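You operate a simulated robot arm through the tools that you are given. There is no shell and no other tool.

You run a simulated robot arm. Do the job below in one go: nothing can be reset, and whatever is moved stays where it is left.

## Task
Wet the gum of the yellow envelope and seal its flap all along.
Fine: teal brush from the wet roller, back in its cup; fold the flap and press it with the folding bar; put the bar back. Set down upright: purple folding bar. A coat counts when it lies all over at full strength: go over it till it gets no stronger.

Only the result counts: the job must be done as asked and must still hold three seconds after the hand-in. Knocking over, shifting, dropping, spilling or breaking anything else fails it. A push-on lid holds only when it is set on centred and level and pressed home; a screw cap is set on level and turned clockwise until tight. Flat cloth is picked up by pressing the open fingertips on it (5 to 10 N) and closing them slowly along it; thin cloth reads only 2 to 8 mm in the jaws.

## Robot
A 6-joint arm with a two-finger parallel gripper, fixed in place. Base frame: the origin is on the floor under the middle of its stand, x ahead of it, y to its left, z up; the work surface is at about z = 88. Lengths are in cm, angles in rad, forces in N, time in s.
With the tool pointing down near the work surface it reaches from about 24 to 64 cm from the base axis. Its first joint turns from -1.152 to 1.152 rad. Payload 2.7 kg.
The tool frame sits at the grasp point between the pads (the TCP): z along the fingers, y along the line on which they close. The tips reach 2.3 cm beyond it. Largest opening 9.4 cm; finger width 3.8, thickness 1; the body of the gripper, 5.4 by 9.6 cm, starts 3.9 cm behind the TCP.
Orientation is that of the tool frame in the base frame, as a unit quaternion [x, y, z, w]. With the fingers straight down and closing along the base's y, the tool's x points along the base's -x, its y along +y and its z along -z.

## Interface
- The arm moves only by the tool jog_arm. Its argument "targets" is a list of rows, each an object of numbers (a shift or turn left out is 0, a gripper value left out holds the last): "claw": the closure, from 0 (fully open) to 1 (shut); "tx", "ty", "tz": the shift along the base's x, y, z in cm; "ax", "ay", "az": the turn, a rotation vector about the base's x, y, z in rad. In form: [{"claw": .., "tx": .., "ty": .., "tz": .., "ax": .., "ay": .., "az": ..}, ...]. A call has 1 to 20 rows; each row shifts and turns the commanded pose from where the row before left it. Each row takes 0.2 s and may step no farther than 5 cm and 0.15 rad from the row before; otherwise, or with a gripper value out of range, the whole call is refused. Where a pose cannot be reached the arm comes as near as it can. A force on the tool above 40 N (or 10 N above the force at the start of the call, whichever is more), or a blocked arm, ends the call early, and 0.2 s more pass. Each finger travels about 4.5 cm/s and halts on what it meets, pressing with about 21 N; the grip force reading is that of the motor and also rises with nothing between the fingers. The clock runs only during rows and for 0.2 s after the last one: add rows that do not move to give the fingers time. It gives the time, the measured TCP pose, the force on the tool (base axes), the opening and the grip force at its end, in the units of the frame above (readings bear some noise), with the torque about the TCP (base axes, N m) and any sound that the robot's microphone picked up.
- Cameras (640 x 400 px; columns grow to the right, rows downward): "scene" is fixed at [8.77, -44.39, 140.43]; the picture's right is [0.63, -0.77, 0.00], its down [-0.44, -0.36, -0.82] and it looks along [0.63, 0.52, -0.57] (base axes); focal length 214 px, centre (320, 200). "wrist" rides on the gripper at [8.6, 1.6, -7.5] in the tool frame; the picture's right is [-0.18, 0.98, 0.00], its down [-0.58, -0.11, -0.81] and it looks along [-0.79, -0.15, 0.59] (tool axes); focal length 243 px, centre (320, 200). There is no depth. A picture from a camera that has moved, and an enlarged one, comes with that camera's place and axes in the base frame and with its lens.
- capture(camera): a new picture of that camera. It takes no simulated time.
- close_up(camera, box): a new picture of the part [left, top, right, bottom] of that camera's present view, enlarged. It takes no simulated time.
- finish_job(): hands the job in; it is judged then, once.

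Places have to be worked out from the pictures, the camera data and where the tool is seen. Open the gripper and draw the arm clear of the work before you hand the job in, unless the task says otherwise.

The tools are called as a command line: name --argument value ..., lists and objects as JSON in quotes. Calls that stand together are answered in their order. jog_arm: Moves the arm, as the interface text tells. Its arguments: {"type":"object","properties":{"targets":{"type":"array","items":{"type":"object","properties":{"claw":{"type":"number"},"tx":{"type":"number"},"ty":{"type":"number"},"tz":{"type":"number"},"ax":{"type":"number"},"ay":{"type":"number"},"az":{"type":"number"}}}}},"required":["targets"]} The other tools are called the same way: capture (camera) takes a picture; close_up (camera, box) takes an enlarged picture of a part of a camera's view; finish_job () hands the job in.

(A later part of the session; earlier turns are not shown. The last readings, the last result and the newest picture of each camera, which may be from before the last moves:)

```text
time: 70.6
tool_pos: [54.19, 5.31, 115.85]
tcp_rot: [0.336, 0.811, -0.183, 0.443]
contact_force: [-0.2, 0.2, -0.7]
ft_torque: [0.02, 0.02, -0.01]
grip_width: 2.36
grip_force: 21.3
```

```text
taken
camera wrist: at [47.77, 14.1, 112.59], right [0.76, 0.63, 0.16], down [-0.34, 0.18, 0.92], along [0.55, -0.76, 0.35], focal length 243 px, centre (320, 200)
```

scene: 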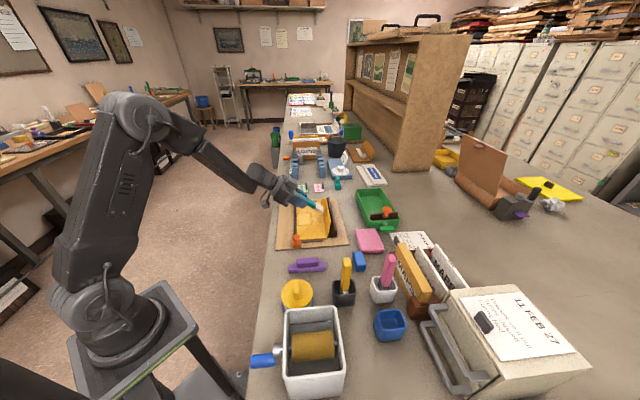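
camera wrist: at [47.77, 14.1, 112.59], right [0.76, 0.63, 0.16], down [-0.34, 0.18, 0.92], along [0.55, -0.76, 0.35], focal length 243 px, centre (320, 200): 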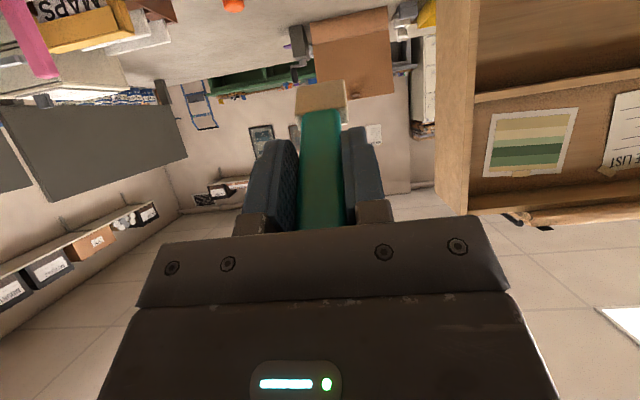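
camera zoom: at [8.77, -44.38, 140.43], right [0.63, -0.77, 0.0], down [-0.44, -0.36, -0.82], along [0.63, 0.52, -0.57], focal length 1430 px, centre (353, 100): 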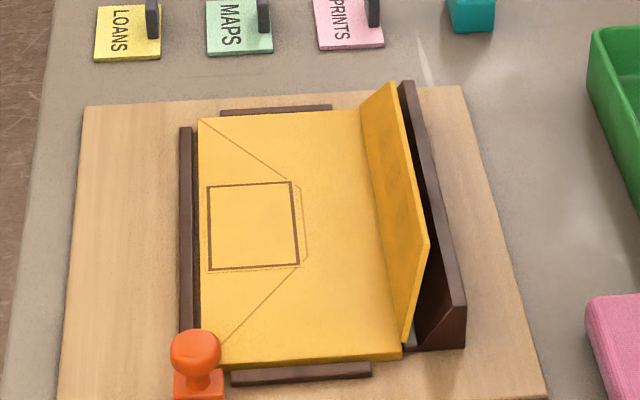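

The scene view now shows the wet band with blotchy squares along the flap, so water is going on. I lower the freshly loaded brush and stroke the middle height of the gum.

jog_arm --targets '[{"tz": -4}, {"tz": -4}, {"tz": -4}, {"tz": -4}, {"tx": 0.9, "ty": -0.9, "tz": -2.4}, {"tx": 0.9, "ty": -0.9, "tz": -0.6}, {"tx": 0.5, "ty": -0.5}, {"tx": 0.25, "ty": -0.25}, {"tx": 0.25, "ty": -0.25}, {}]'

close_up --camera "wrist" --box '[150, 0, 450, 150]'

close_up --camera "scene" --box '[290, 185, 350, 235]'

```text
time: 72.8
tool_pos: [56.86, 2.42, 96.75]
tcp_rot: [0.336, 0.811, -0.184, 0.443]
contact_force: [-0.2, 0.0, -0.3]
ft_torque: [0.01, 0.03, -0.01]
grip_width: 2.38
grip_force: 21.2
```

```text
2.13 times, centred on (300, 75) of wrist
camera zoom: at [50.49, 11.29, 93.55], right [0.77, 0.63, 0.15], down [-0.33, 0.18, 0.93], along [0.55, -0.76, 0.35], focal length 518 px, centre (363, 467)
```

zoom: 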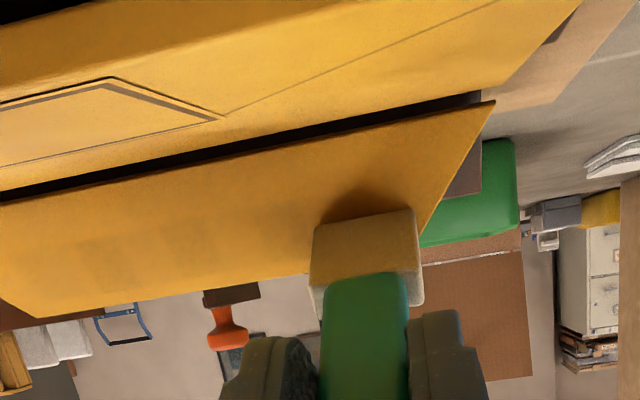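

```text
8.00 times, centred on (320, 210) of scene
camera zoom: at [8.77, -44.39, 140.43], right [0.63, -0.77, 0.0], down [-0.44, -0.36, -0.82], along [0.63, 0.52, -0.57], focal length 1716 px, centre (320, 120)
```

zoom: 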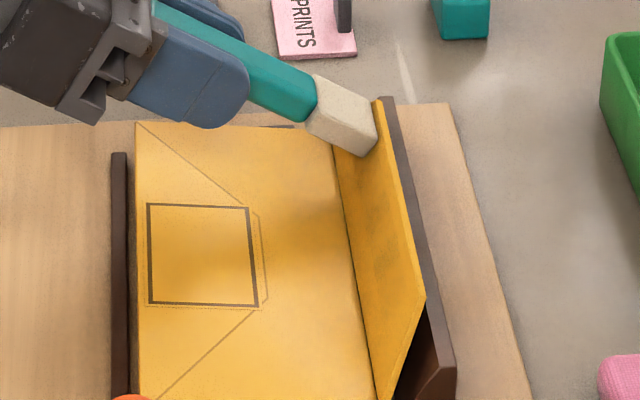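

Contact again with the flap leaning on the prop. I stroke to the near end.

jog_arm --targets '[{"tx": -0.5, "ty": -0.5}, {"tx": -0.5, "ty": -0.5}, {"tx": -0.5, "ty": -0.5}, {"tx": -0.5, "ty": -0.5}, {"tx": -0.5, "ty": -0.5}, {"tx": -0.5, "ty": -0.5}, {"tx": -0.5, "ty": -0.5}, {"tx": -0.5, "ty": -0.5}, {"tx": -0.5, "ty": -0.5}, {"tx": -0.5, "ty": -0.5}, {"tx": -0.5, "ty": -0.5}, {"tx": -0.5, "ty": -0.5}, {"tx": -0.5, "ty": -0.5}, {"tx": -0.5, "ty": -0.5}, {"tx": -0.5, "ty": -0.5}, {"tx": -0.5, "ty": -0.5}, {"tx": -0.5, "ty": -0.5}, {}]'

close_up --camera "wrist" --box '[300, 0, 560, 130]'

close_up --camera "scene" --box '[325, 193, 350, 228]'

```text
time: 76.6
tool_pos: [48.36, -5.98, 96.75]
tcp_rot: [0.336, 0.811, -0.183, 0.443]
contact_force: [0.2, 0.0, -0.2]
ft_torque: [0.03, 0.01, 0.01]
grip_width: 2.36
grip_force: 21.3
```

```text
2.46 times, centred on (430, 65) of wrist
camera zoom: at [41.96, 2.81, 93.59], right [0.77, 0.62, 0.15], down [-0.33, 0.18, 0.93], along [0.55, -0.76, 0.35], focal length 597 px, centre (49, 532)
```

zoom: 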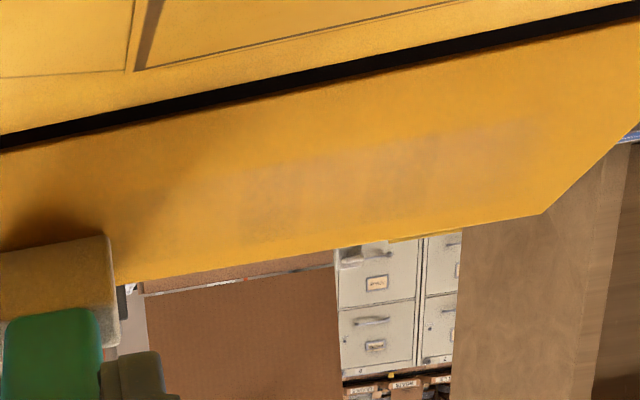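

```text
11.43 times, centred on (338, 210) of scene
camera zoom: at [8.77, -44.39, 140.43], right [0.63, -0.77, 0.0], down [-0.44, -0.36, -0.82], along [0.63, 0.52, -0.57], focal length 2451 px, centre (120, 80)
```

zoom: 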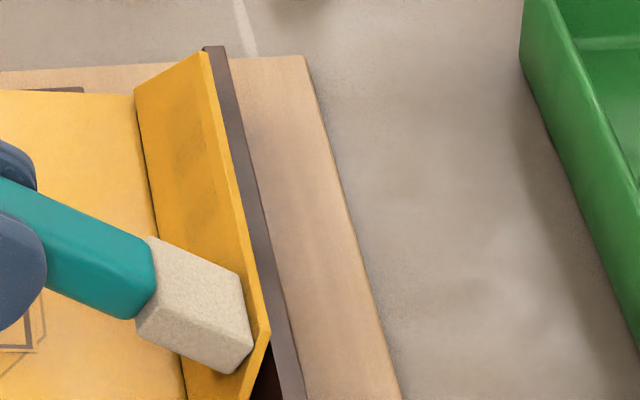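

The band is getting slightly stronger. I press a bit further so that the prop really backs the flap, watching the force.

jog_arm --targets '[{"tx": 0.35, "ty": 0.35}, {"tx": 0.1, "ty": -0.1}, {"tx": 0.1, "ty": -0.1}, {}]'

jog_arm --targets '[{"tx": 0.1, "ty": -0.1}, {"tx": 0.1, "ty": -0.1}, {}]'

close_up --camera "scene" --box '[290, 190, 350, 240]'

```text
time: 77.6
tool_pos: [48.91, -5.91, 96.83]
tcp_rot: [0.335, 0.811, -0.184, 0.443]
contact_force: [0.3, -0.1, -1.3]
ft_torque: [0.01, 0.02, 0.06]
grip_width: 2.38
grip_force: 21.4
```

```text
time: 78.4
tool_pos: [49.08, -6.07, 96.73]
tcp_rot: [0.335, 0.811, -0.184, 0.443]
contact_force: [0.3, 1.2, -0.2]
ft_torque: [0.01, 0.01, -0.02]
grip_width: 2.36
grip_force: 21.2
```

```text
8.00 times, centred on (320, 215) of scene
camera zoom: at [8.77, -44.39, 140.43], right [0.63, -0.77, 0.0], down [-0.44, -0.36, -0.82], along [0.63, 0.52, -0.57], focal length 1716 px, centre (320, 80)
```

zoom: 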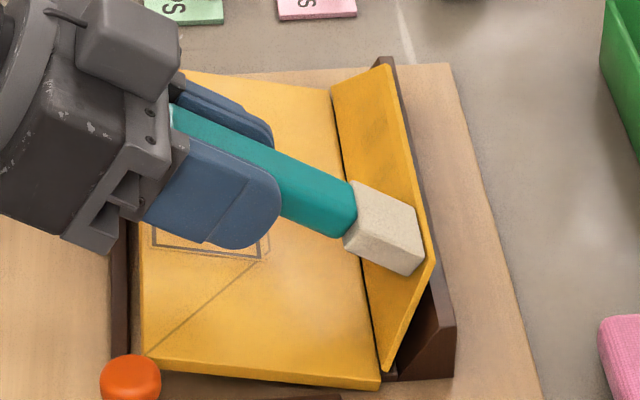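

The body is tipping up too far, so I back off to a light touch and stroke back to the far end, then near again.

jog_arm --targets '[{"tx": -0.3, "ty": 0.3}, {"tx": 0.5, "ty": 0.5}, {"tx": 0.5, "ty": 0.5}, {"tx": 0.5, "ty": 0.5}, {"tx": 0.5, "ty": 0.5}, {"tx": 0.5, "ty": 0.5}, {"tx": 0.5, "ty": 0.5}, {"tx": 0.5, "ty": 0.5}, {"tx": 0.5, "ty": 0.5}, {"tx": 0.5, "ty": 0.5}, {"tx": 0.5, "ty": 0.5}, {"tx": 0.5, "ty": 0.5}, {"tx": 0.5, "ty": 0.5}, {"tx": 0.5, "ty": 0.5}, {"tx": 0.5, "ty": 0.5}, {"tx": 0.5, "ty": 0.5}, {"tx": 0.5, "ty": 0.5}, {"tx": 0.5, "ty": 0.5}, {}]'

close_up --camera "scene" --box '[290, 190, 350, 240]'

close_up --camera "wrist" --box '[100, 20, 360, 150]'

```text
time: 82.4
tool_pos: [57.25, 2.6, 96.88]
tcp_rot: [0.335, 0.811, -0.183, 0.443]
contact_force: [-0.5, 0.1, -0.1]
ft_torque: [-0.02, -0.01, -0.01]
grip_width: 2.37
grip_force: 20.8
```

```text
8.00 times, centred on (320, 215) of scene
camera zoom: at [8.77, -44.39, 140.43], right [0.63, -0.77, 0.0], down [-0.44, -0.36, -0.82], along [0.63, 0.52, -0.57], focal length 1716 px, centre (320, 80)
```

zoom: 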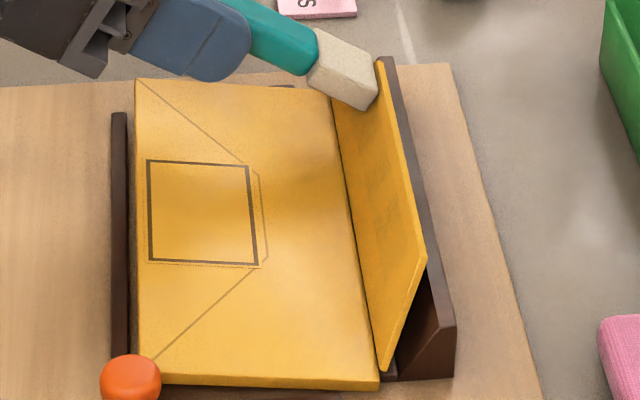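

```text
2.46 times, centred on (230, 85) of wrist
camera zoom: at [50.9, 11.57, 93.58], right [0.77, 0.62, 0.15], down [-0.33, 0.18, 0.92], along [0.55, -0.76, 0.35], focal length 597 px, centre (542, 483)
```

zoom: 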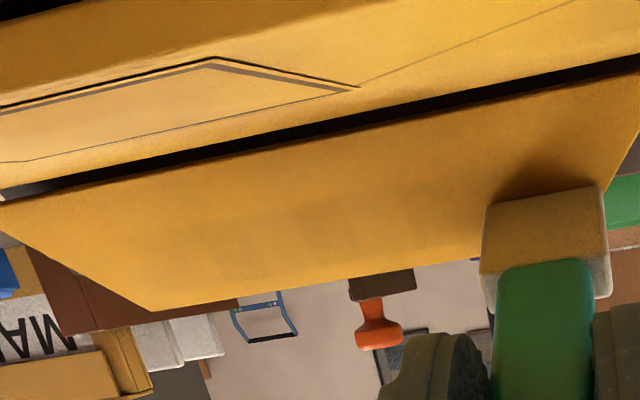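

I do another full pass to the near end and back up to compare the coat with the arm clear.

jog_arm --targets '[{"tz": -0.5, "tx": -0.17, "ty": 0.17}, {"tx": -0.5, "ty": -0.5}, {"tx": -0.5, "ty": -0.5}, {"tx": -0.5, "ty": -0.5}, {"tx": -0.5, "ty": -0.5}, {"tx": -0.5, "ty": -0.5}, {"tx": -0.5, "ty": -0.5}, {"tx": -0.5, "ty": -0.5}, {"tx": -0.5, "ty": -0.5}, {"tx": -0.5, "ty": -0.5}, {"tx": -0.5, "ty": -0.5}, {"tx": -0.5, "ty": -0.5}, {"tx": -0.5, "ty": -0.5}, {"tx": -0.5, "ty": -0.5}, {"tx": -0.5, "ty": -0.5}, {"tx": -0.5, "ty": -0.5}, {"tx": -0.5, "ty": -0.5}, {"tx": -0.5, "ty": -0.5}, {"tx": -0.5, "ty": -0.5}, {}]'

jog_arm --targets '[{"tx": -1.4, "ty": 1.4, "tz": 1}, {"tx": -1.4, "ty": 1.4, "tz": 3}, {"tz": 4}, {"tz": 4}, {"tx": 2.5, "ty": 2.5, "tz": 3}, {"tx": 2.5, "ty": 2.5}, {"tx": 2.5, "ty": 2.5}, {}]'

close_up --camera "scene" --box '[325, 193, 350, 233]'

close_up --camera "scene" --box '[322, 195, 342, 212]'

close_up --camera "scene" --box '[322, 210, 342, 232]'

```text
time: 86.6
tool_pos: [48.17, -5.96, 96.31]
tcp_rot: [0.335, 0.811, -0.183, 0.443]
contact_force: [-0.2, 0.9, 0.1]
ft_torque: [-0.03, -0.03, -0.03]
grip_width: 2.37
grip_force: 21.1
```

```text
time: 88.4
tool_pos: [52.96, 4.22, 111.35]
tcp_rot: [0.336, 0.811, -0.184, 0.443]
contact_force: [0.7, -0.4, -0.7]
ft_torque: [0.01, -0.02, 0.0]
grip_width: 2.37
grip_force: 20.6
```

```text
10.00 times, centred on (338, 213) of scene
camera zoom: at [8.77, -44.38, 140.43], right [0.63, -0.77, 0.0], down [-0.44, -0.36, -0.82], along [0.63, 0.52, -0.57], focal length 2145 px, centre (145, 70)
```

zoom: 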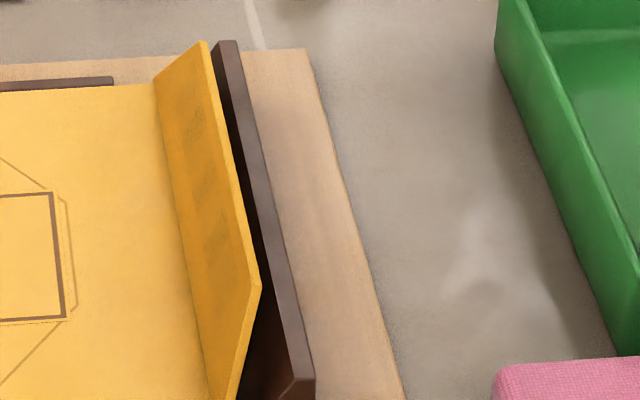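

```text
16.00 times, centred on (332, 204) of scene
camera zoom: at [8.77, -44.38, 140.43], right [0.63, -0.77, 0.0], down [-0.44, -0.36, -0.82], along [0.63, 0.52, -0.57], focal length 3432 px, centre (128, 144)
```

zoom: 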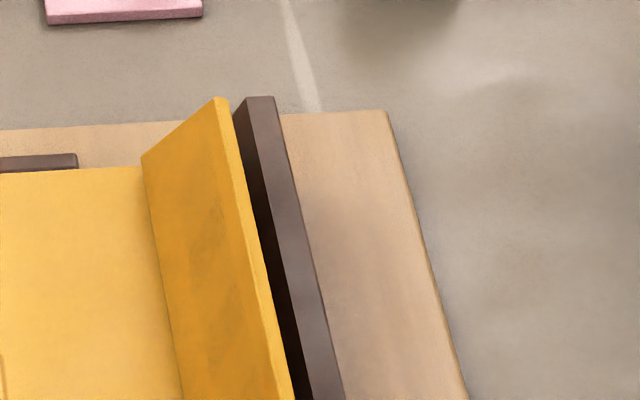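

```text
16.00 times, centred on (332, 221) of scene
camera zoom: at [8.77, -44.38, 140.43], right [0.63, -0.77, 0.0], down [-0.44, -0.36, -0.82], along [0.63, 0.52, -0.57], focal length 3432 px, centre (128, -136)
```

zoom: 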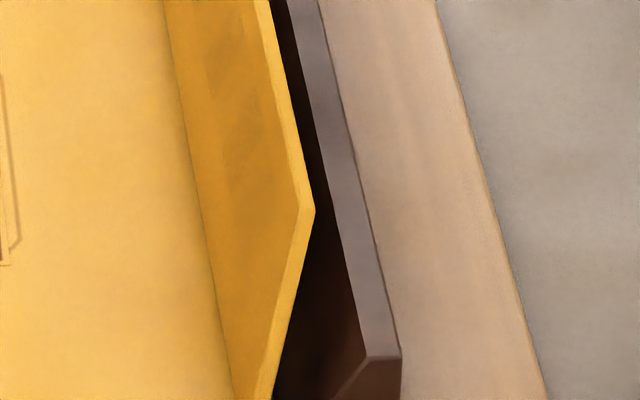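

The coat remains faint and patchy from this angle. I straighten the tool and place the wrist camera for a square look at the flap face.

jog_arm --targets '[{"tx": -0.886, "ty": -1.21, "ax": 0.101, "ay": 0.101}, {"tx": -0.886, "ty": -1.21, "ax": 0.101, "ay": 0.101}, {"tx": -0.886, "ty": -1.21, "ax": 0.101, "ay": 0.101}, {"tx": -0.886, "ty": -1.21, "ax": 0.101, "ay": 0.101}, {"tx": -0.886, "ty": -1.21, "ax": 0.101, "ay": 0.101}, {"tx": -0.886, "ty": -1.21, "ax": 0.101, "ay": 0.101}, {"tx": -0.886, "ty": -1.21, "ax": 0.101, "ay": 0.101}, {"tz": -3.5}, {"tz": -3.5}, {}]'

capture --camera "wrist"

close_up --camera "wrist" --box '[330, 40, 560, 180]'

```text
time: 90.6
tool_pos: [46.51, -4.37, 104.28]
tcp_rot: [0.382, 0.924, 0.0, 0.0]
contact_force: [0.4, 0.2, -0.9]
ft_torque: [0.01, -0.01, -0.01]
grip_width: 2.35
grip_force: 20.8
```

```text
taken
camera wrist: at [41.79, 2.96, 111.82], right [0.82, 0.57, 0.0], down [0.33, -0.49, 0.81], along [0.46, -0.66, -0.59], focal length 243 px, centre (320, 200)
```

wrist: 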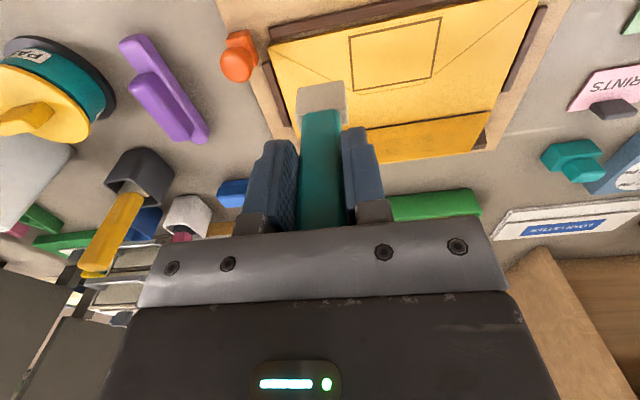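

```text
2.78 times, centred on (445, 110) of wrist
camera zoom: at [41.79, 2.96, 111.82], right [0.82, 0.57, 0.0], down [0.33, -0.49, 0.81], along [0.46, -0.66, -0.59], focal length 675 px, centre (-28, 450)
```

zoom: 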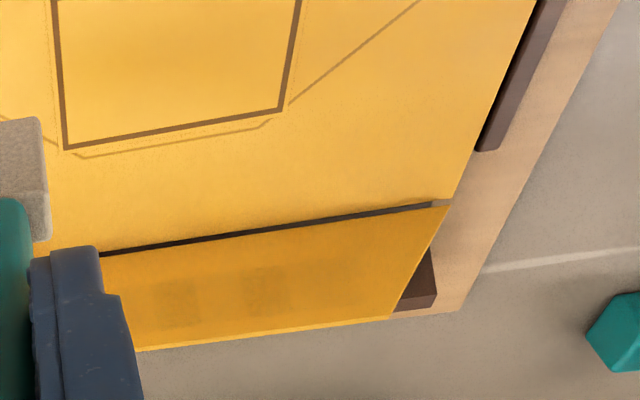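

close_up --camera "wrist" --box '[360, 105, 500, 170]'

close_up --camera "wrist" --box '[270, 80, 400, 170]'

```text
4.57 times, centred on (430, 138) of wrist
camera zoom: at [41.79, 2.96, 111.82], right [0.82, 0.57, 0.0], down [0.33, -0.49, 0.81], along [0.46, -0.66, -0.59], focal length 1109 px, centre (-183, 486)
```

zoom: 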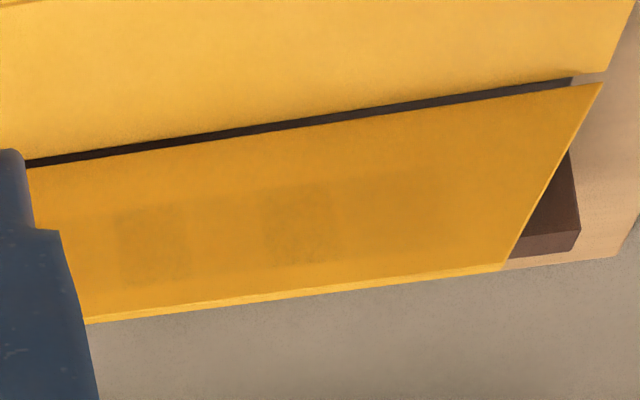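

```text
4.44 times, centred on (335, 125) of wrist
camera zoom: at [41.79, 2.96, 111.82], right [0.82, 0.57, 0.0], down [0.33, -0.49, 0.81], along [0.46, -0.66, -0.59], focal length 1078 px, centre (253, 533)
```

zoom: 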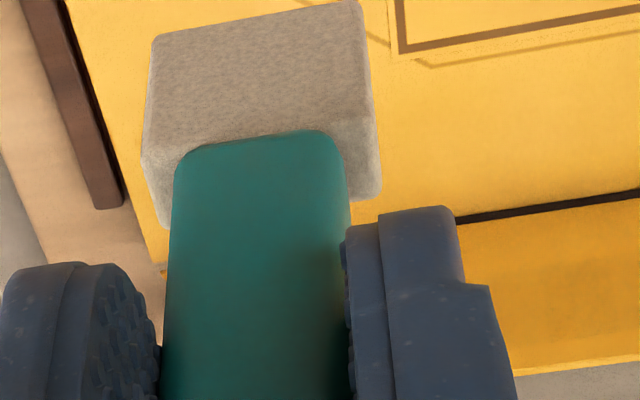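

Now I see it well: the gum is a strip of cells along the flap (s about 1.5–3.6 cm from the hinge, q about 29.5–42), and the cells where the brush dwelt are darker. So dwelling builds strength; I test a 3-second dwell on one faint cell to see whether the brush still holds water.

jog_arm --targets '[{"tx": 0.681, "ty": 0.884, "ax": -0.101, "ay": -0.101}, {"tx": 0.681, "ty": 0.884, "ax": -0.101, "ay": -0.101}, {"tx": 0.681, "ty": 0.884, "ax": -0.101, "ay": -0.101}, {"tx": 0.681, "ty": 0.884, "ax": -0.101, "ay": -0.101}, {"tx": 0.681, "ty": 0.884, "ax": -0.101, "ay": -0.101}, {"tx": 0.681, "ty": 0.884, "ax": -0.101, "ay": -0.101}, {"tx": 0.684, "ty": 0.886, "ax": -0.101, "ay": -0.101}, {"tz": -3.8}, {"tz": -3.8}, {"tx": 0.8, "ty": -0.8}, {"tx": 0.8, "ty": -0.8}, {"tx": 0.4, "ty": -0.4}, {"tx": 0.25, "ty": -0.25}, {"tx": 0.2, "ty": -0.2}, {}]'

close_up --camera "scene" --box '[290, 190, 350, 240]'

close_up --camera "wrist" --box '[180, 0, 480, 150]'

```text
time: 93.8
tool_pos: [53.83, -0.58, 96.67]
tcp_rot: [0.336, 0.811, -0.184, 0.442]
contact_force: [0.4, 0.0, 0.2]
ft_torque: [-0.01, 0.01, 0.02]
grip_width: 2.35
grip_force: 21.1
```

```text
8.00 times, centred on (320, 215) of scene
camera zoom: at [8.77, -44.39, 140.43], right [0.63, -0.77, 0.0], down [-0.44, -0.36, -0.82], along [0.63, 0.52, -0.57], focal length 1716 px, centre (320, 80)
```

zoom: 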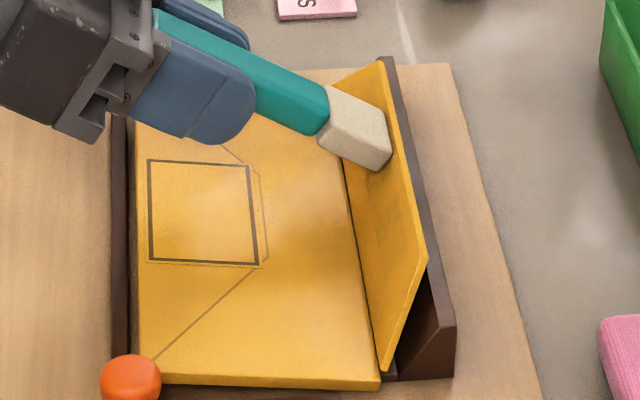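

```text
2.13 times, centred on (330, 75) of wrist
camera zoom: at [47.46, 8.28, 93.53], right [0.77, 0.63, 0.15], down [-0.33, 0.18, 0.93], along [0.55, -0.76, 0.35], focal length 518 px, centre (299, 467)
```

zoom: 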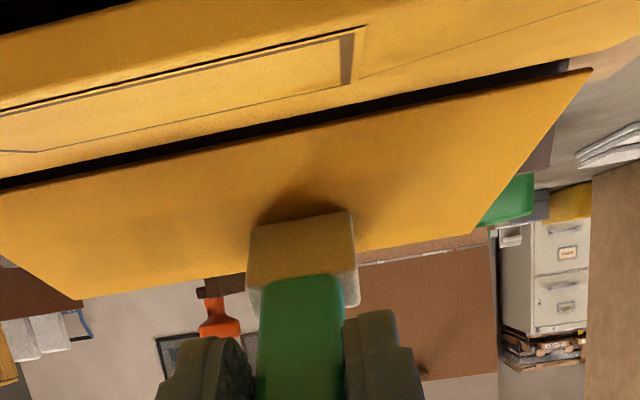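

The head sits a bit high on the flap (its lower edge at about s=2.6). I slide down 0.75 cm so that it covers the gum's middle, and dwell 3 s.

jog_arm --targets '[{"tx": -0.25, "ty": 0.25, "tz": -0.4}, {"tx": 0.0, "ty": 0.0, "tz": -0.35}, {}, {}, {}, {}, {}, {}, {}, {}, {}, {}, {}, {}, {}, {}, {}]'

close_up --camera "scene" --box '[290, 190, 350, 240]'

close_up --camera "wrist" --box '[180, 0, 480, 150]'

```text
time: 97.4
tool_pos: [53.63, -0.35, 96.1]
tcp_rot: [0.335, 0.811, -0.183, 0.443]
contact_force: [0.2, -0.2, -0.6]
ft_torque: [-0.01, -0.01, -0.02]
grip_width: 2.39
grip_force: 21.1
```

```text
8.00 times, centred on (320, 215) of scene
camera zoom: at [8.77, -44.39, 140.43], right [0.63, -0.77, 0.0], down [-0.44, -0.36, -0.82], along [0.63, 0.52, -0.57], focal length 1716 px, centre (320, 80)
```

zoom: 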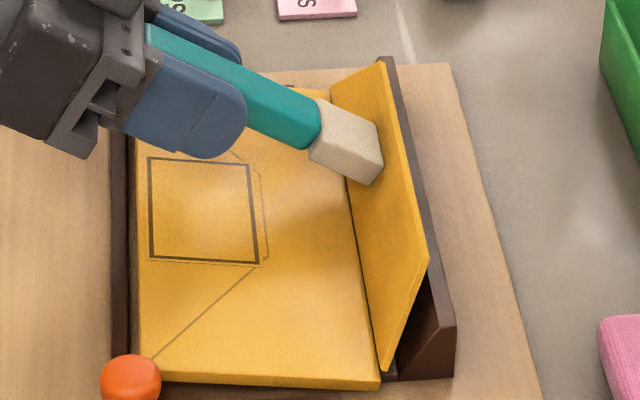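

```text
2.13 times, centred on (330, 75) of wrist
camera zoom: at [47.18, 8.53, 92.79], right [0.77, 0.62, 0.15], down [-0.33, 0.18, 0.93], along [0.55, -0.76, 0.35], focal length 518 px, centre (299, 467)
```

zoom: 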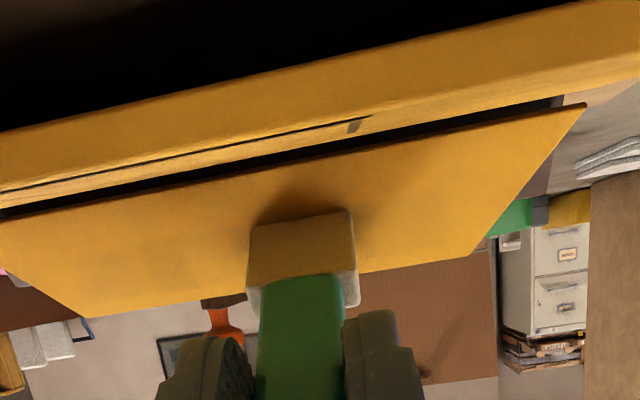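

Head now sits right over the gum's height. I back off and slide aside to check whether the dwelled cell darkened.

jog_arm --targets '[{"tx": -0.8, "ty": 0.8, "tz": 0.5}, {"tx": -1.4, "ty": 1.4, "tz": 2}, {"tz": 3}, {"tx": -2.2, "ty": -2.2, "tz": 2.5, "ax": 0.1, "ay": 0.1}, {"tx": -2.2, "ty": -2.2, "ax": 0.1, "ay": 0.1}, {"ax": 0.1, "ay": 0.1}, {"ax": 0.1, "ay": 0.1}, {"ax": 0.1, "ay": 0.1}, {"ax": 0.1, "ay": 0.1}, {"ax": 0.107, "ay": 0.107}, {}]'

capture --camera "wrist"

close_up --camera "wrist" --box '[360, 90, 520, 190]'

```text
refused: row 10 steps farther than a row can; nothing moved
```

```text
taken
camera wrist: at [47.18, 8.53, 92.79], right [0.77, 0.62, 0.15], down [-0.33, 0.18, 0.93], along [0.55, -0.76, 0.35], focal length 243 px, centre (320, 200)
```

wrist: 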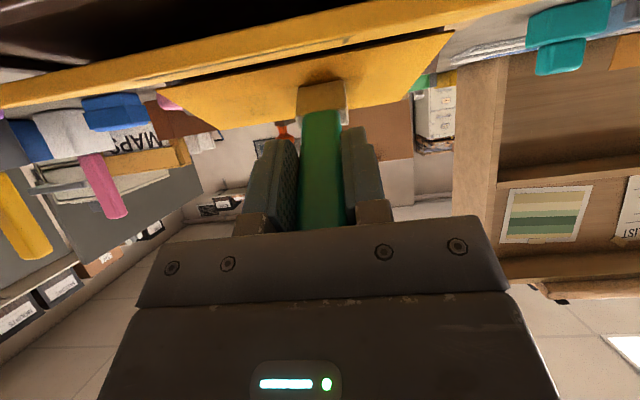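

```text
4.00 times, centred on (440, 140) of wrist
camera zoom: at [47.18, 8.53, 92.79], right [0.77, 0.62, 0.15], down [-0.33, 0.18, 0.93], along [0.55, -0.76, 0.35], focal length 970 px, centre (-160, 440)
```

zoom: 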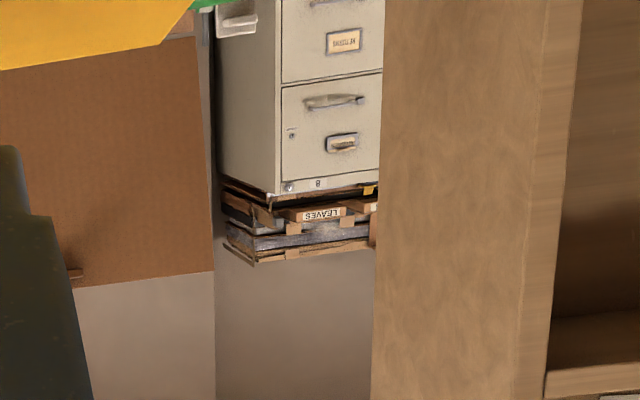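

One row exceeded the turn limit; I repeat with smaller turns.

jog_arm --targets '[{"tx": -0.4, "ty": 0.4, "tz": 0.3}, {"tx": -0.4, "ty": 0.4, "tz": 0.3}, {"tx": -1.4, "ty": 1.4, "tz": 2}, {"tz": 3}, {"tx": -2.2, "ty": -2.2, "tz": 2.5, "ax": 0.101, "ay": 0.101}, {"tx": -2.2, "ty": -2.2, "ax": 0.101, "ay": 0.101}, {"ax": 0.101, "ay": 0.101}, {"ax": 0.101, "ay": 0.101}, {"ax": 0.101, "ay": 0.101}, {"ax": 0.101, "ay": 0.101}, {"ax": 0.101, "ay": 0.101}, {}]'

capture --camera "wrist"

close_up --camera "wrist" --box '[350, 90, 510, 190]'

```text
time: 100.0
tool_pos: [47.0, -2.63, 104.19]
tcp_rot: [0.383, 0.924, 0.0, -0.001]
contact_force: [-0.4, -0.1, 0.0]
ft_torque: [-0.03, 0.01, 0.01]
grip_width: 2.38
grip_force: 20.9
```

```text
taken
camera wrist: at [42.22, 4.65, 111.58], right [0.82, 0.57, 0.0], down [0.34, -0.49, 0.8], along [0.46, -0.66, -0.59], focal length 243 px, centre (320, 200)
```

wrist: 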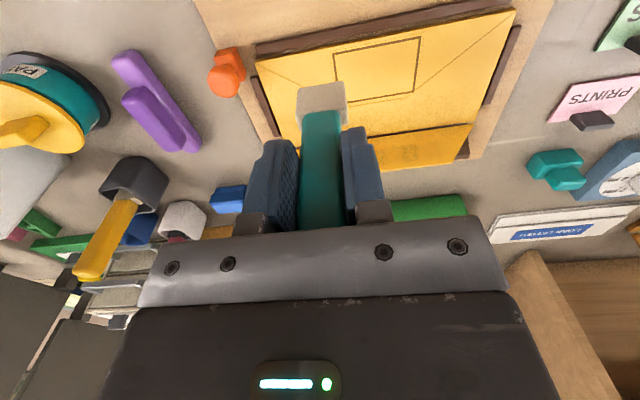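

```text
4.00 times, centred on (430, 140) of wrist
camera zoom: at [42.22, 4.65, 111.58], right [0.82, 0.57, 0.0], down [0.34, -0.49, 0.8], along [0.46, -0.66, -0.59], focal length 970 px, centre (-120, 440)
```

zoom: 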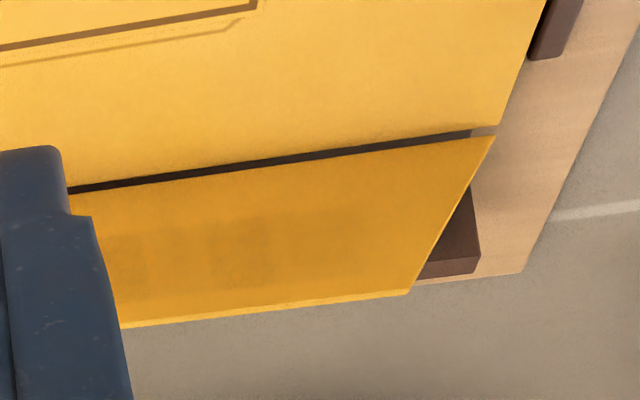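

close_up --camera "wrist" --box '[372, 128, 452, 172]'

close_up --camera "scene" --box '[322, 193, 347, 233]'

```text
8.00 times, centred on (412, 150) of wrist
camera zoom: at [42.22, 4.65, 111.58], right [0.82, 0.57, 0.0], down [0.34, -0.49, 0.8], along [0.46, -0.66, -0.59], focal length 1941 px, centre (-416, 600)
```

zoom: 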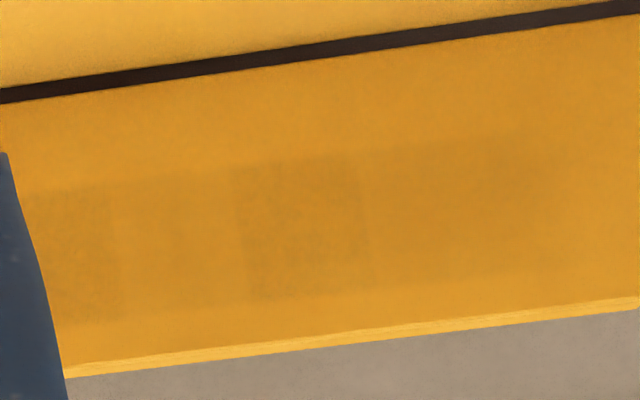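

```text
10.00 times, centred on (334, 213) of scene
camera zoom: at [8.77, -44.39, 140.43], right [0.63, -0.77, 0.0], down [-0.44, -0.36, -0.82], along [0.63, 0.52, -0.57], focal length 2145 px, centre (175, 70)
```

zoom: 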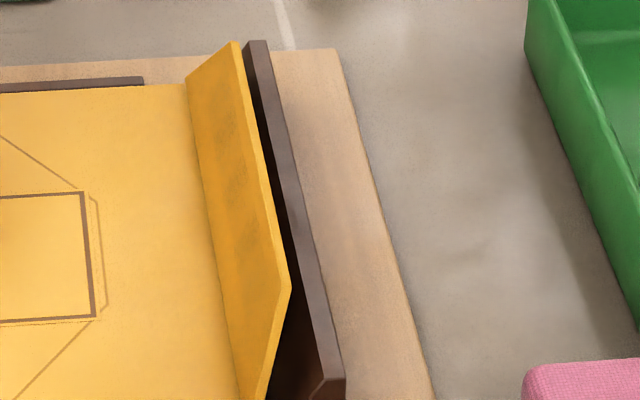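

The strip's cells are only lightly coated and the dwell did nothing, so the brush is dry again. I look closely at the roller and the tray to see where the water really is.

close_up --camera "scene" --box '[282, 305, 342, 395]'

close_up --camera "scene" --box '[240, 325, 300, 385]'

```text
4.44 times, centred on (312, 350) of scene
camera zoom: at [8.77, -44.39, 140.43], right [0.63, -0.77, 0.0], down [-0.44, -0.36, -0.82], along [0.63, 0.52, -0.57], focal length 953 px, centre (356, -467)
```

zoom: 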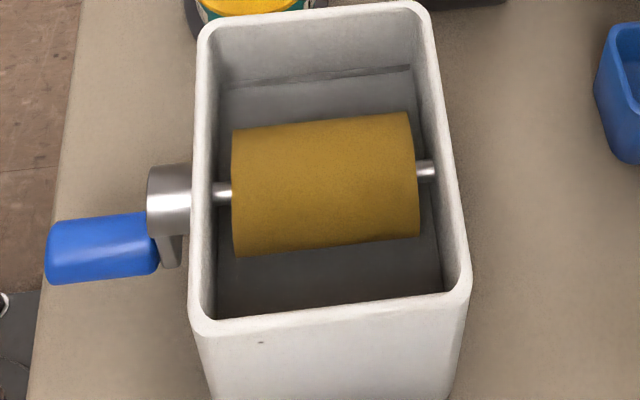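

```text
6.67 times, centred on (270, 355) of scene
camera zoom: at [8.77, -44.39, 140.43], right [0.63, -0.77, 0.0], down [-0.44, -0.36, -0.82], along [0.63, 0.52, -0.57], focal length 1430 px, centre (653, -833)
```

zoom: 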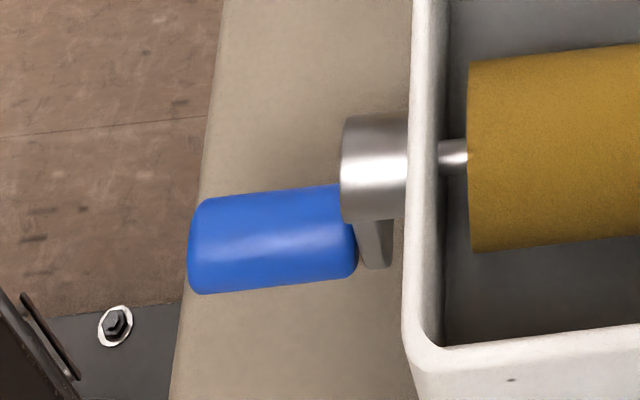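

I bring the brush back over the roller and first look at its head there for comparison before reloading.

jog_arm --targets '[{"tz": 4.58}, {"tz": 4.58}, {"tz": 4.59}, {"tx": -2.906, "ty": -3.377}, {"tx": -2.906, "ty": -3.377}, {"tx": -2.906, "ty": -3.377}, {"tx": -2.906, "ty": -3.377}, {"tx": -2.906, "ty": -3.377}, {"tx": -2.906, "ty": -3.377}, {"tx": -2.906, "ty": -3.377}, {"tx": -2.906, "ty": -3.377}, {"tx": -2.902, "ty": -3.374}, {}]'

close_up --camera "scene" --box '[290, 290, 350, 340]'

close_up --camera "wrist" --box '[250, 0, 400, 150]'

```text
time: 102.8
tool_pos: [20.79, -33.07, 117.92]
tcp_rot: [0.382, 0.924, 0.0, -0.001]
contact_force: [0.7, 0.0, -0.7]
ft_torque: [-0.02, -0.01, -0.03]
grip_width: 2.37
grip_force: 21.1
```

```text
8.00 times, centred on (320, 315) of scene
camera zoom: at [8.77, -44.39, 140.42], right [0.63, -0.77, 0.0], down [-0.44, -0.36, -0.82], along [0.63, 0.52, -0.57], focal length 1716 px, centre (320, -720)
```

zoom: 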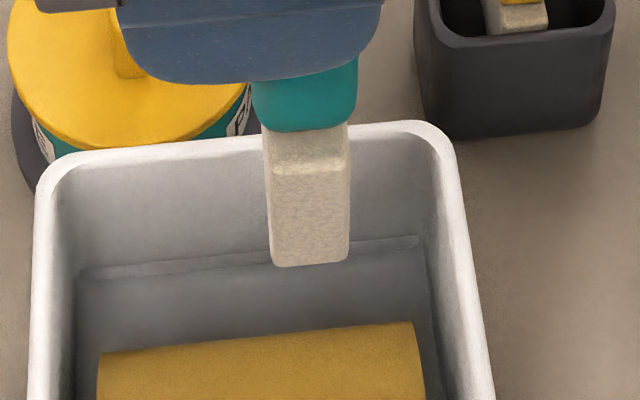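

```text
2.67 times, centred on (325, 75) of wrist
camera zoom: at [15.98, -25.82, 125.34], right [0.82, 0.57, 0.0], down [0.34, -0.49, 0.81], along [0.46, -0.66, -0.59], focal length 647 px, centre (307, 533)
```

zoom: 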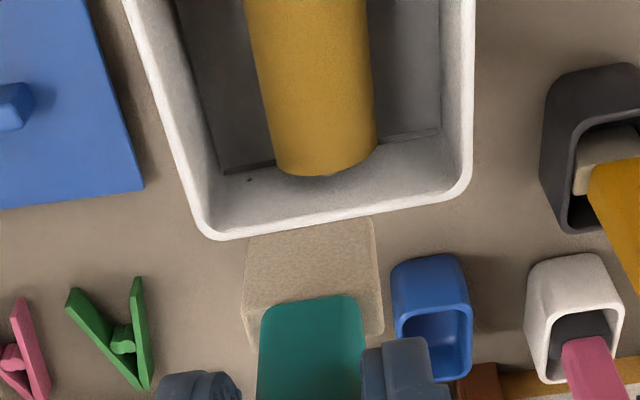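

Same vantage as right after the first loading: the head is now paler, so it is dry. I press it on the roller again, firmer and longer this time.

jog_arm --targets '[{"tz": -4}, {"tz": -4}, {"tz": -1.9}, {"tz": -0.1}, {}, {}]'

jog_arm --targets '[{"tz": -0.05}, {}, {}, {}, {}, {}, {}, {}, {}, {}, {}]'

```text
time: 104.2
tool_pos: [20.88, -32.82, 108.0]
tcp_rot: [0.383, 0.924, -0.001, 0.0]
contact_force: [-0.2, 1.4, 15.8]
ft_torque: [-0.02, -0.07, 0.02]
grip_width: 2.34
grip_force: 20.9
```

```text
time: 106.6
tool_pos: [20.7, -32.85, 107.73]
tcp_rot: [0.383, 0.924, 0.0, 0.0]
contact_force: [2.2, -0.9, 14.7]
ft_torque: [-0.22, -0.23, -0.01]
grip_width: 2.36
grip_force: 21.2
```

jog_arm --targets '[{"tz": 2}, {"tz": 4}, {"tz": 4}, {}]'

close_up --camera "scene" --box '[290, 290, 350, 340]'

close_up --camera "wrist" --box '[250, 0, 400, 150]'

```text
time: 107.6
tool_pos: [20.95, -32.97, 117.84]
tcp_rot: [0.383, 0.924, 0.0, -0.001]
contact_force: [0.1, 0.0, -0.5]
ft_torque: [0.01, -0.03, 0.03]
grip_width: 2.38
grip_force: 21.4
```

```text
8.00 times, centred on (320, 315) of scene
camera zoom: at [8.77, -44.39, 140.42], right [0.63, -0.77, 0.0], down [-0.44, -0.36, -0.82], along [0.63, 0.52, -0.57], focal length 1716 px, centre (320, -720)
```

zoom: 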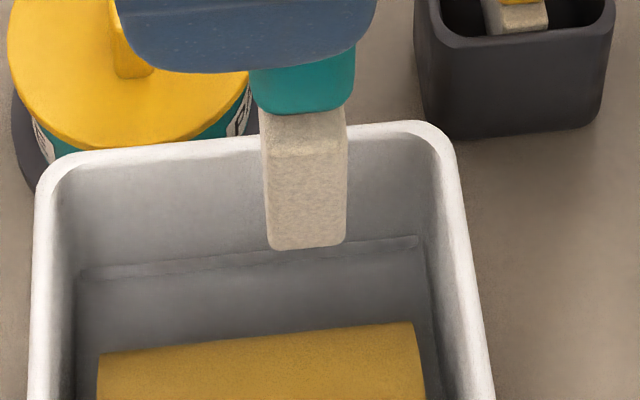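

```text
2.67 times, centred on (325, 75) of wrist
camera zoom: at [16.11, -25.67, 125.32], right [0.82, 0.57, 0.0], down [0.34, -0.49, 0.81], along [0.46, -0.66, -0.59], focal length 647 px, centre (307, 533)
```

zoom: 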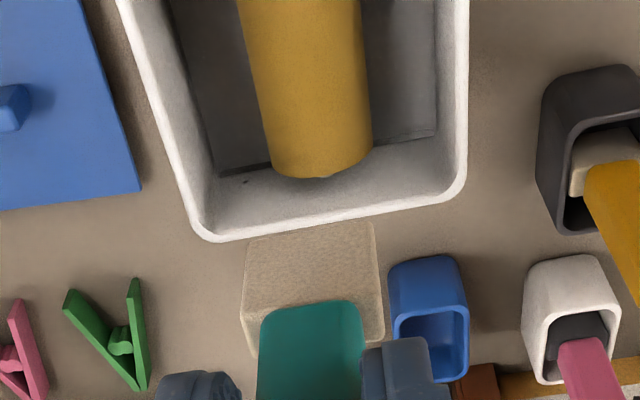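

The head again shows the speckled look it had right after the first load, so it took water (and slid up slightly, L≈8.7). I go and apply it at one cell (q≈37.7) with a 2 s dwell to measure what one load gives.

jog_arm --targets '[{"tx": 2.776, "ty": 3.163}, {"tx": 2.776, "ty": 3.163}, {"tx": 2.776, "ty": 3.163}, {"tx": 2.776, "ty": 3.163}, {"tx": 2.776, "ty": 3.163, "ax": -0.101, "ay": -0.101}, {"tx": 2.776, "ty": 3.163, "tz": -2.3, "ax": -0.101, "ay": -0.101}, {"tx": 2.776, "ty": 3.163, "tz": -2.3, "ax": -0.101, "ay": -0.101}, {"tx": 2.776, "ty": 3.163, "tz": -2.3, "ax": -0.101, "ay": -0.101}, {"tx": 2.776, "ty": 3.163, "tz": -2.3, "ax": -0.101, "ay": -0.101}, {"tx": 2.776, "ty": 3.163, "tz": -2.3, "ax": -0.101, "ay": -0.101}, {"tx": 2.78, "ty": 3.16, "tz": -2.28, "ax": -0.101, "ay": -0.101}, {}]'

jog_arm --targets '[{"tz": -4.1}, {"tz": -4.1}, {"tx": 0.8, "ty": -0.8}, {"tx": 0.8, "ty": -0.8}, {"tx": 0.4, "ty": -0.4}, {"tx": 0.2, "ty": -0.2}, {"tx": 0.18, "ty": -0.18}, {}, {}, {}, {}, {}, {}, {}, {}, {}, {}]'

close_up --camera "scene" --box '[290, 190, 350, 240]'

close_up --camera "wrist" --box '[180, 0, 480, 150]'

```text
time: 110.2
tool_pos: [51.48, 2.02, 103.96]
tcp_rot: [0.335, 0.811, -0.183, 0.443]
contact_force: [0.0, 0.3, -1.1]
ft_torque: [-0.01, 0.02, 0.03]
grip_width: 2.38
grip_force: 21.1
```

```text
time: 113.8
tool_pos: [53.86, -0.46, 95.81]
tcp_rot: [0.335, 0.811, -0.183, 0.443]
contact_force: [-1.1, 0.0, -0.3]
ft_torque: [0.02, -0.01, 0.02]
grip_width: 2.37
grip_force: 20.6
```

```text
8.00 times, centred on (320, 215) of scene
camera zoom: at [8.77, -44.39, 140.43], right [0.63, -0.77, 0.0], down [-0.44, -0.36, -0.82], along [0.63, 0.52, -0.57], focal length 1716 px, centre (320, 80)
```

zoom: 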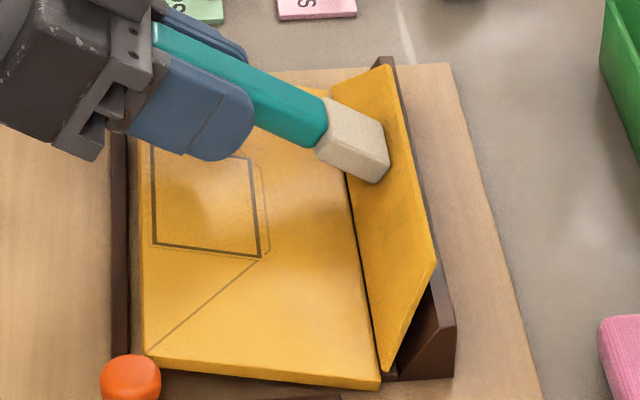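

```text
2.13 times, centred on (330, 75) of wrist
camera zoom: at [47.39, 8.32, 92.63], right [0.77, 0.62, 0.15], down [-0.33, 0.18, 0.93], along [0.55, -0.76, 0.35], focal length 518 px, centre (299, 467)
```

zoom: 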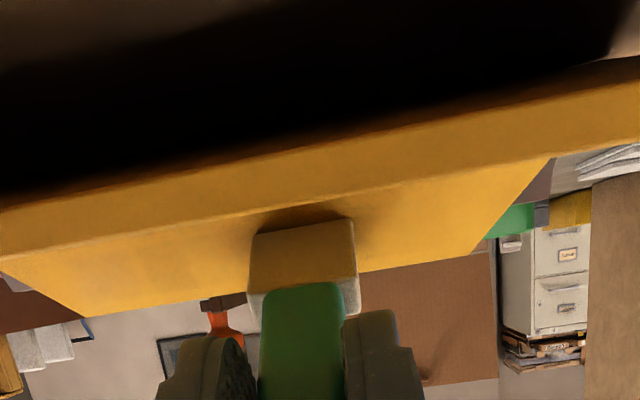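

Body tips up a little too much at this depth; I back off gently, lift away, and check the tested cell from the vantage pose.

jog_arm --targets '[{"tx": -0.2, "ty": 0.2}, {"tx": -0.3, "ty": 0.3, "tz": 0.2}, {"tx": -0.4, "ty": 0.4, "tz": 0.3}, {"tx": -1.4, "ty": 1.4, "tz": 2}, {"tz": 3}, {"tx": -2.2, "ty": -2.2, "tz": 2.5, "ax": 0.101, "ay": 0.101}, {"tx": -2.2, "ty": -2.2, "ax": 0.101, "ay": 0.101}, {"ax": 0.101, "ay": 0.101}, {"ax": 0.101, "ay": 0.101}, {"ax": 0.101, "ay": 0.101}, {"ax": 0.101, "ay": 0.101}, {"ax": 0.101, "ay": 0.101}, {}]'

capture --camera "wrist"

close_up --camera "wrist" --box '[372, 123, 452, 173]'

close_up --camera "scene" --box '[280, 185, 360, 245]'

```text
time: 116.6
tool_pos: [47.05, -2.52, 103.79]
tcp_rot: [0.382, 0.924, 0.0, -0.001]
contact_force: [-0.2, -0.1, 0.3]
ft_torque: [-0.03, 0.03, -0.02]
grip_width: 2.38
grip_force: 21.1
```

```text
taken
camera wrist: at [42.3, 4.57, 111.29], right [0.82, 0.57, 0.0], down [0.34, -0.49, 0.8], along [0.46, -0.66, -0.59], focal length 243 px, centre (320, 200)
```

wrist: 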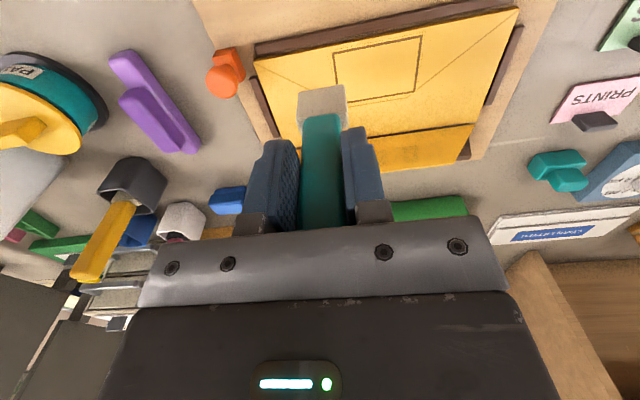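

```text
8.00 times, centred on (412, 148) of wrist
camera zoom: at [42.3, 4.57, 111.29], right [0.82, 0.57, 0.0], down [0.34, -0.49, 0.8], along [0.46, -0.66, -0.59], focal length 1941 px, centre (-416, 616)
```

zoom: 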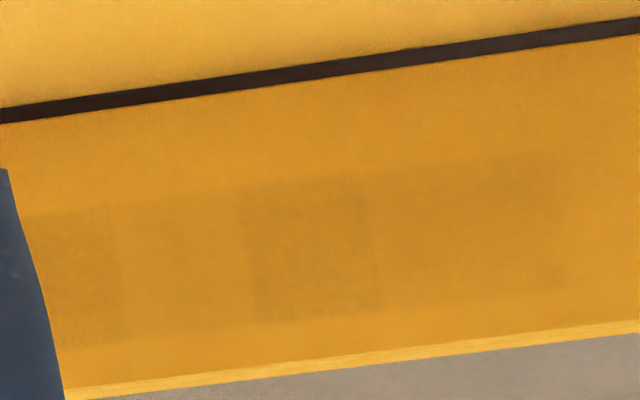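

```text
6.67 times, centred on (320, 215) of scene
camera zoom: at [8.77, -44.39, 140.43], right [0.63, -0.77, 0.0], down [-0.44, -0.36, -0.82], along [0.63, 0.52, -0.57], focal length 1430 px, centre (320, 100)
```

zoom: 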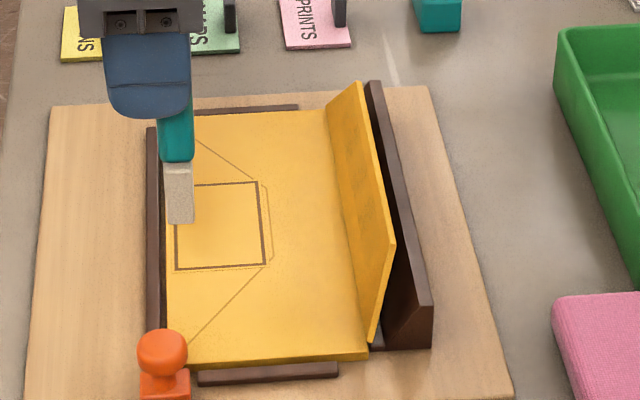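

The 2 s dwell changed that cell very little, so loading may be the weak point — possibly only fresh roller surface gives water. I return to the roller and test whether it turns when I drag the brush across it.

jog_arm --targets '[{"tz": 4.67}, {"tz": 4.67}, {"tz": 4.66}, {"tx": -2.728, "ty": -3.137}, {"tx": -2.728, "ty": -3.137}, {"tx": -2.728, "ty": -3.137}, {"tx": -2.728, "ty": -3.137}, {"tx": -2.728, "ty": -3.137}, {"tx": -2.728, "ty": -3.137}, {"tx": -2.728, "ty": -3.137}, {"tx": -2.728, "ty": -3.137}, {"tx": -2.728, "ty": -3.137}, {"tx": -2.728, "ty": -3.137}, {"tz": -4}, {"tz": -4}, {"tz": -1.9}, {}]'

jog_arm --targets '[{"tz": -0.1}, {"tz": -0.1}, {"tz": -0.1}, {}]'

```text
time: 120.2
tool_pos: [19.76, -33.95, 107.86]
tcp_rot: [0.382, 0.924, 0.0, -0.001]
contact_force: [0.4, -0.5, -0.3]
ft_torque: [-0.02, 0.01, -0.02]
grip_width: 2.36
grip_force: 21.1
```

```text
time: 121.2
tool_pos: [19.85, -34.07, 107.8]
tcp_rot: [0.382, 0.924, -0.002, 0.002]
contact_force: [2.1, 1.9, 17.4]
ft_torque: [0.01, -0.43, 0.02]
grip_width: 2.39
grip_force: 21.2
```

Firm contact. I drag the brush +q across the roller and look at the crank's position.

jog_arm --targets '[{"tz": 0.06}, {"tx": 0.3, "ty": 0.3}, {"tx": 0.3, "ty": 0.3}, {"tx": 0.3, "ty": 0.3}, {"tx": 0.3, "ty": 0.3}, {"tx": 0.3, "ty": 0.3}, {"tx": 0.3, "ty": 0.3}, {"tx": 0.3, "ty": 0.3}, {}]'

close_up --camera "scene" --box '[240, 290, 350, 390]'

```text
time: 123.2
tool_pos: [21.88, -31.95, 107.73]
tcp_rot: [0.382, 0.924, 0.0, 0.0]
contact_force: [-3.2, -3.6, 13.8]
ft_torque: [-0.42, 0.17, -0.02]
grip_width: 2.36
grip_force: 21.1
```

```text
4.00 times, centred on (295, 340) of scene
camera zoom: at [8.75, -44.38, 140.43], right [0.63, -0.77, 0.0], down [-0.44, -0.36, -0.82], along [0.63, 0.52, -0.57], focal length 858 px, centre (420, -360)
```

zoom: 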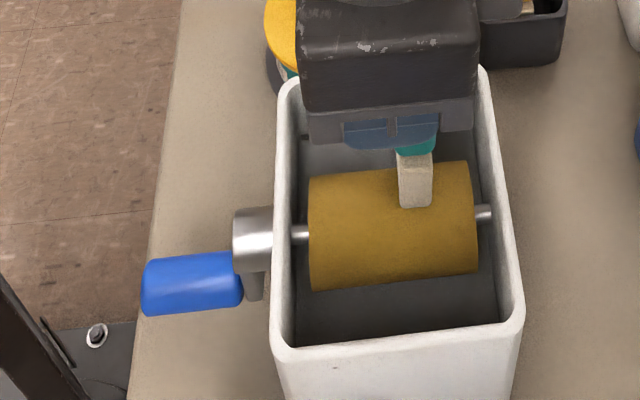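

The roller does not turn, so it is simply a wet surface. With this fourth load I will do one slow stroke at the proper gum height and compare again.

jog_arm --targets '[{"tz": 3}, {"tz": 3.5}, {"tz": 3.7}, {"tx": 2.94, "ty": 3.35}, {"tx": 2.94, "ty": 3.35}, {"tx": 2.94, "ty": 3.35}, {"tx": 2.94, "ty": 3.35}, {"tx": 2.94, "ty": 3.35, "ax": -0.101, "ay": -0.101}, {"tx": 2.94, "ty": 3.35, "tz": -2.0, "ax": -0.101, "ay": -0.101}, {"tx": 2.94, "ty": 3.35, "tz": -2.0, "ax": -0.101, "ay": -0.101}, {"tx": 2.94, "ty": 3.35, "tz": -2.0, "ax": -0.101, "ay": -0.101}, {"tx": 2.94, "ty": 3.35, "tz": -2.0, "ax": -0.101, "ay": -0.101}, {"tx": 2.94, "ty": 3.35, "tz": -2.0, "ax": -0.101, "ay": -0.101}, {"tx": 2.94, "ty": 3.35, "tz": -2.0, "ax": -0.101, "ay": -0.101}, {}]'

capture --camera "scene"

```text
time: 126.4
tool_pos: [54.16, 5.06, 105.73]
tcp_rot: [0.335, 0.81, -0.185, 0.444]
contact_force: [-0.3, 0.0, 0.0]
ft_torque: [0.04, 0.04, 0.0]
grip_width: 2.35
grip_force: 20.7
```

```text
taken
```

scene: 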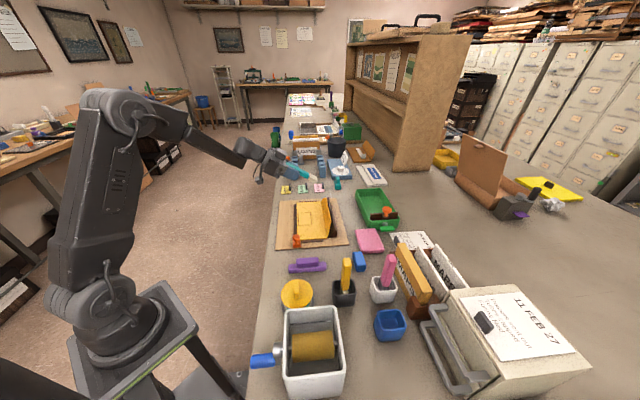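

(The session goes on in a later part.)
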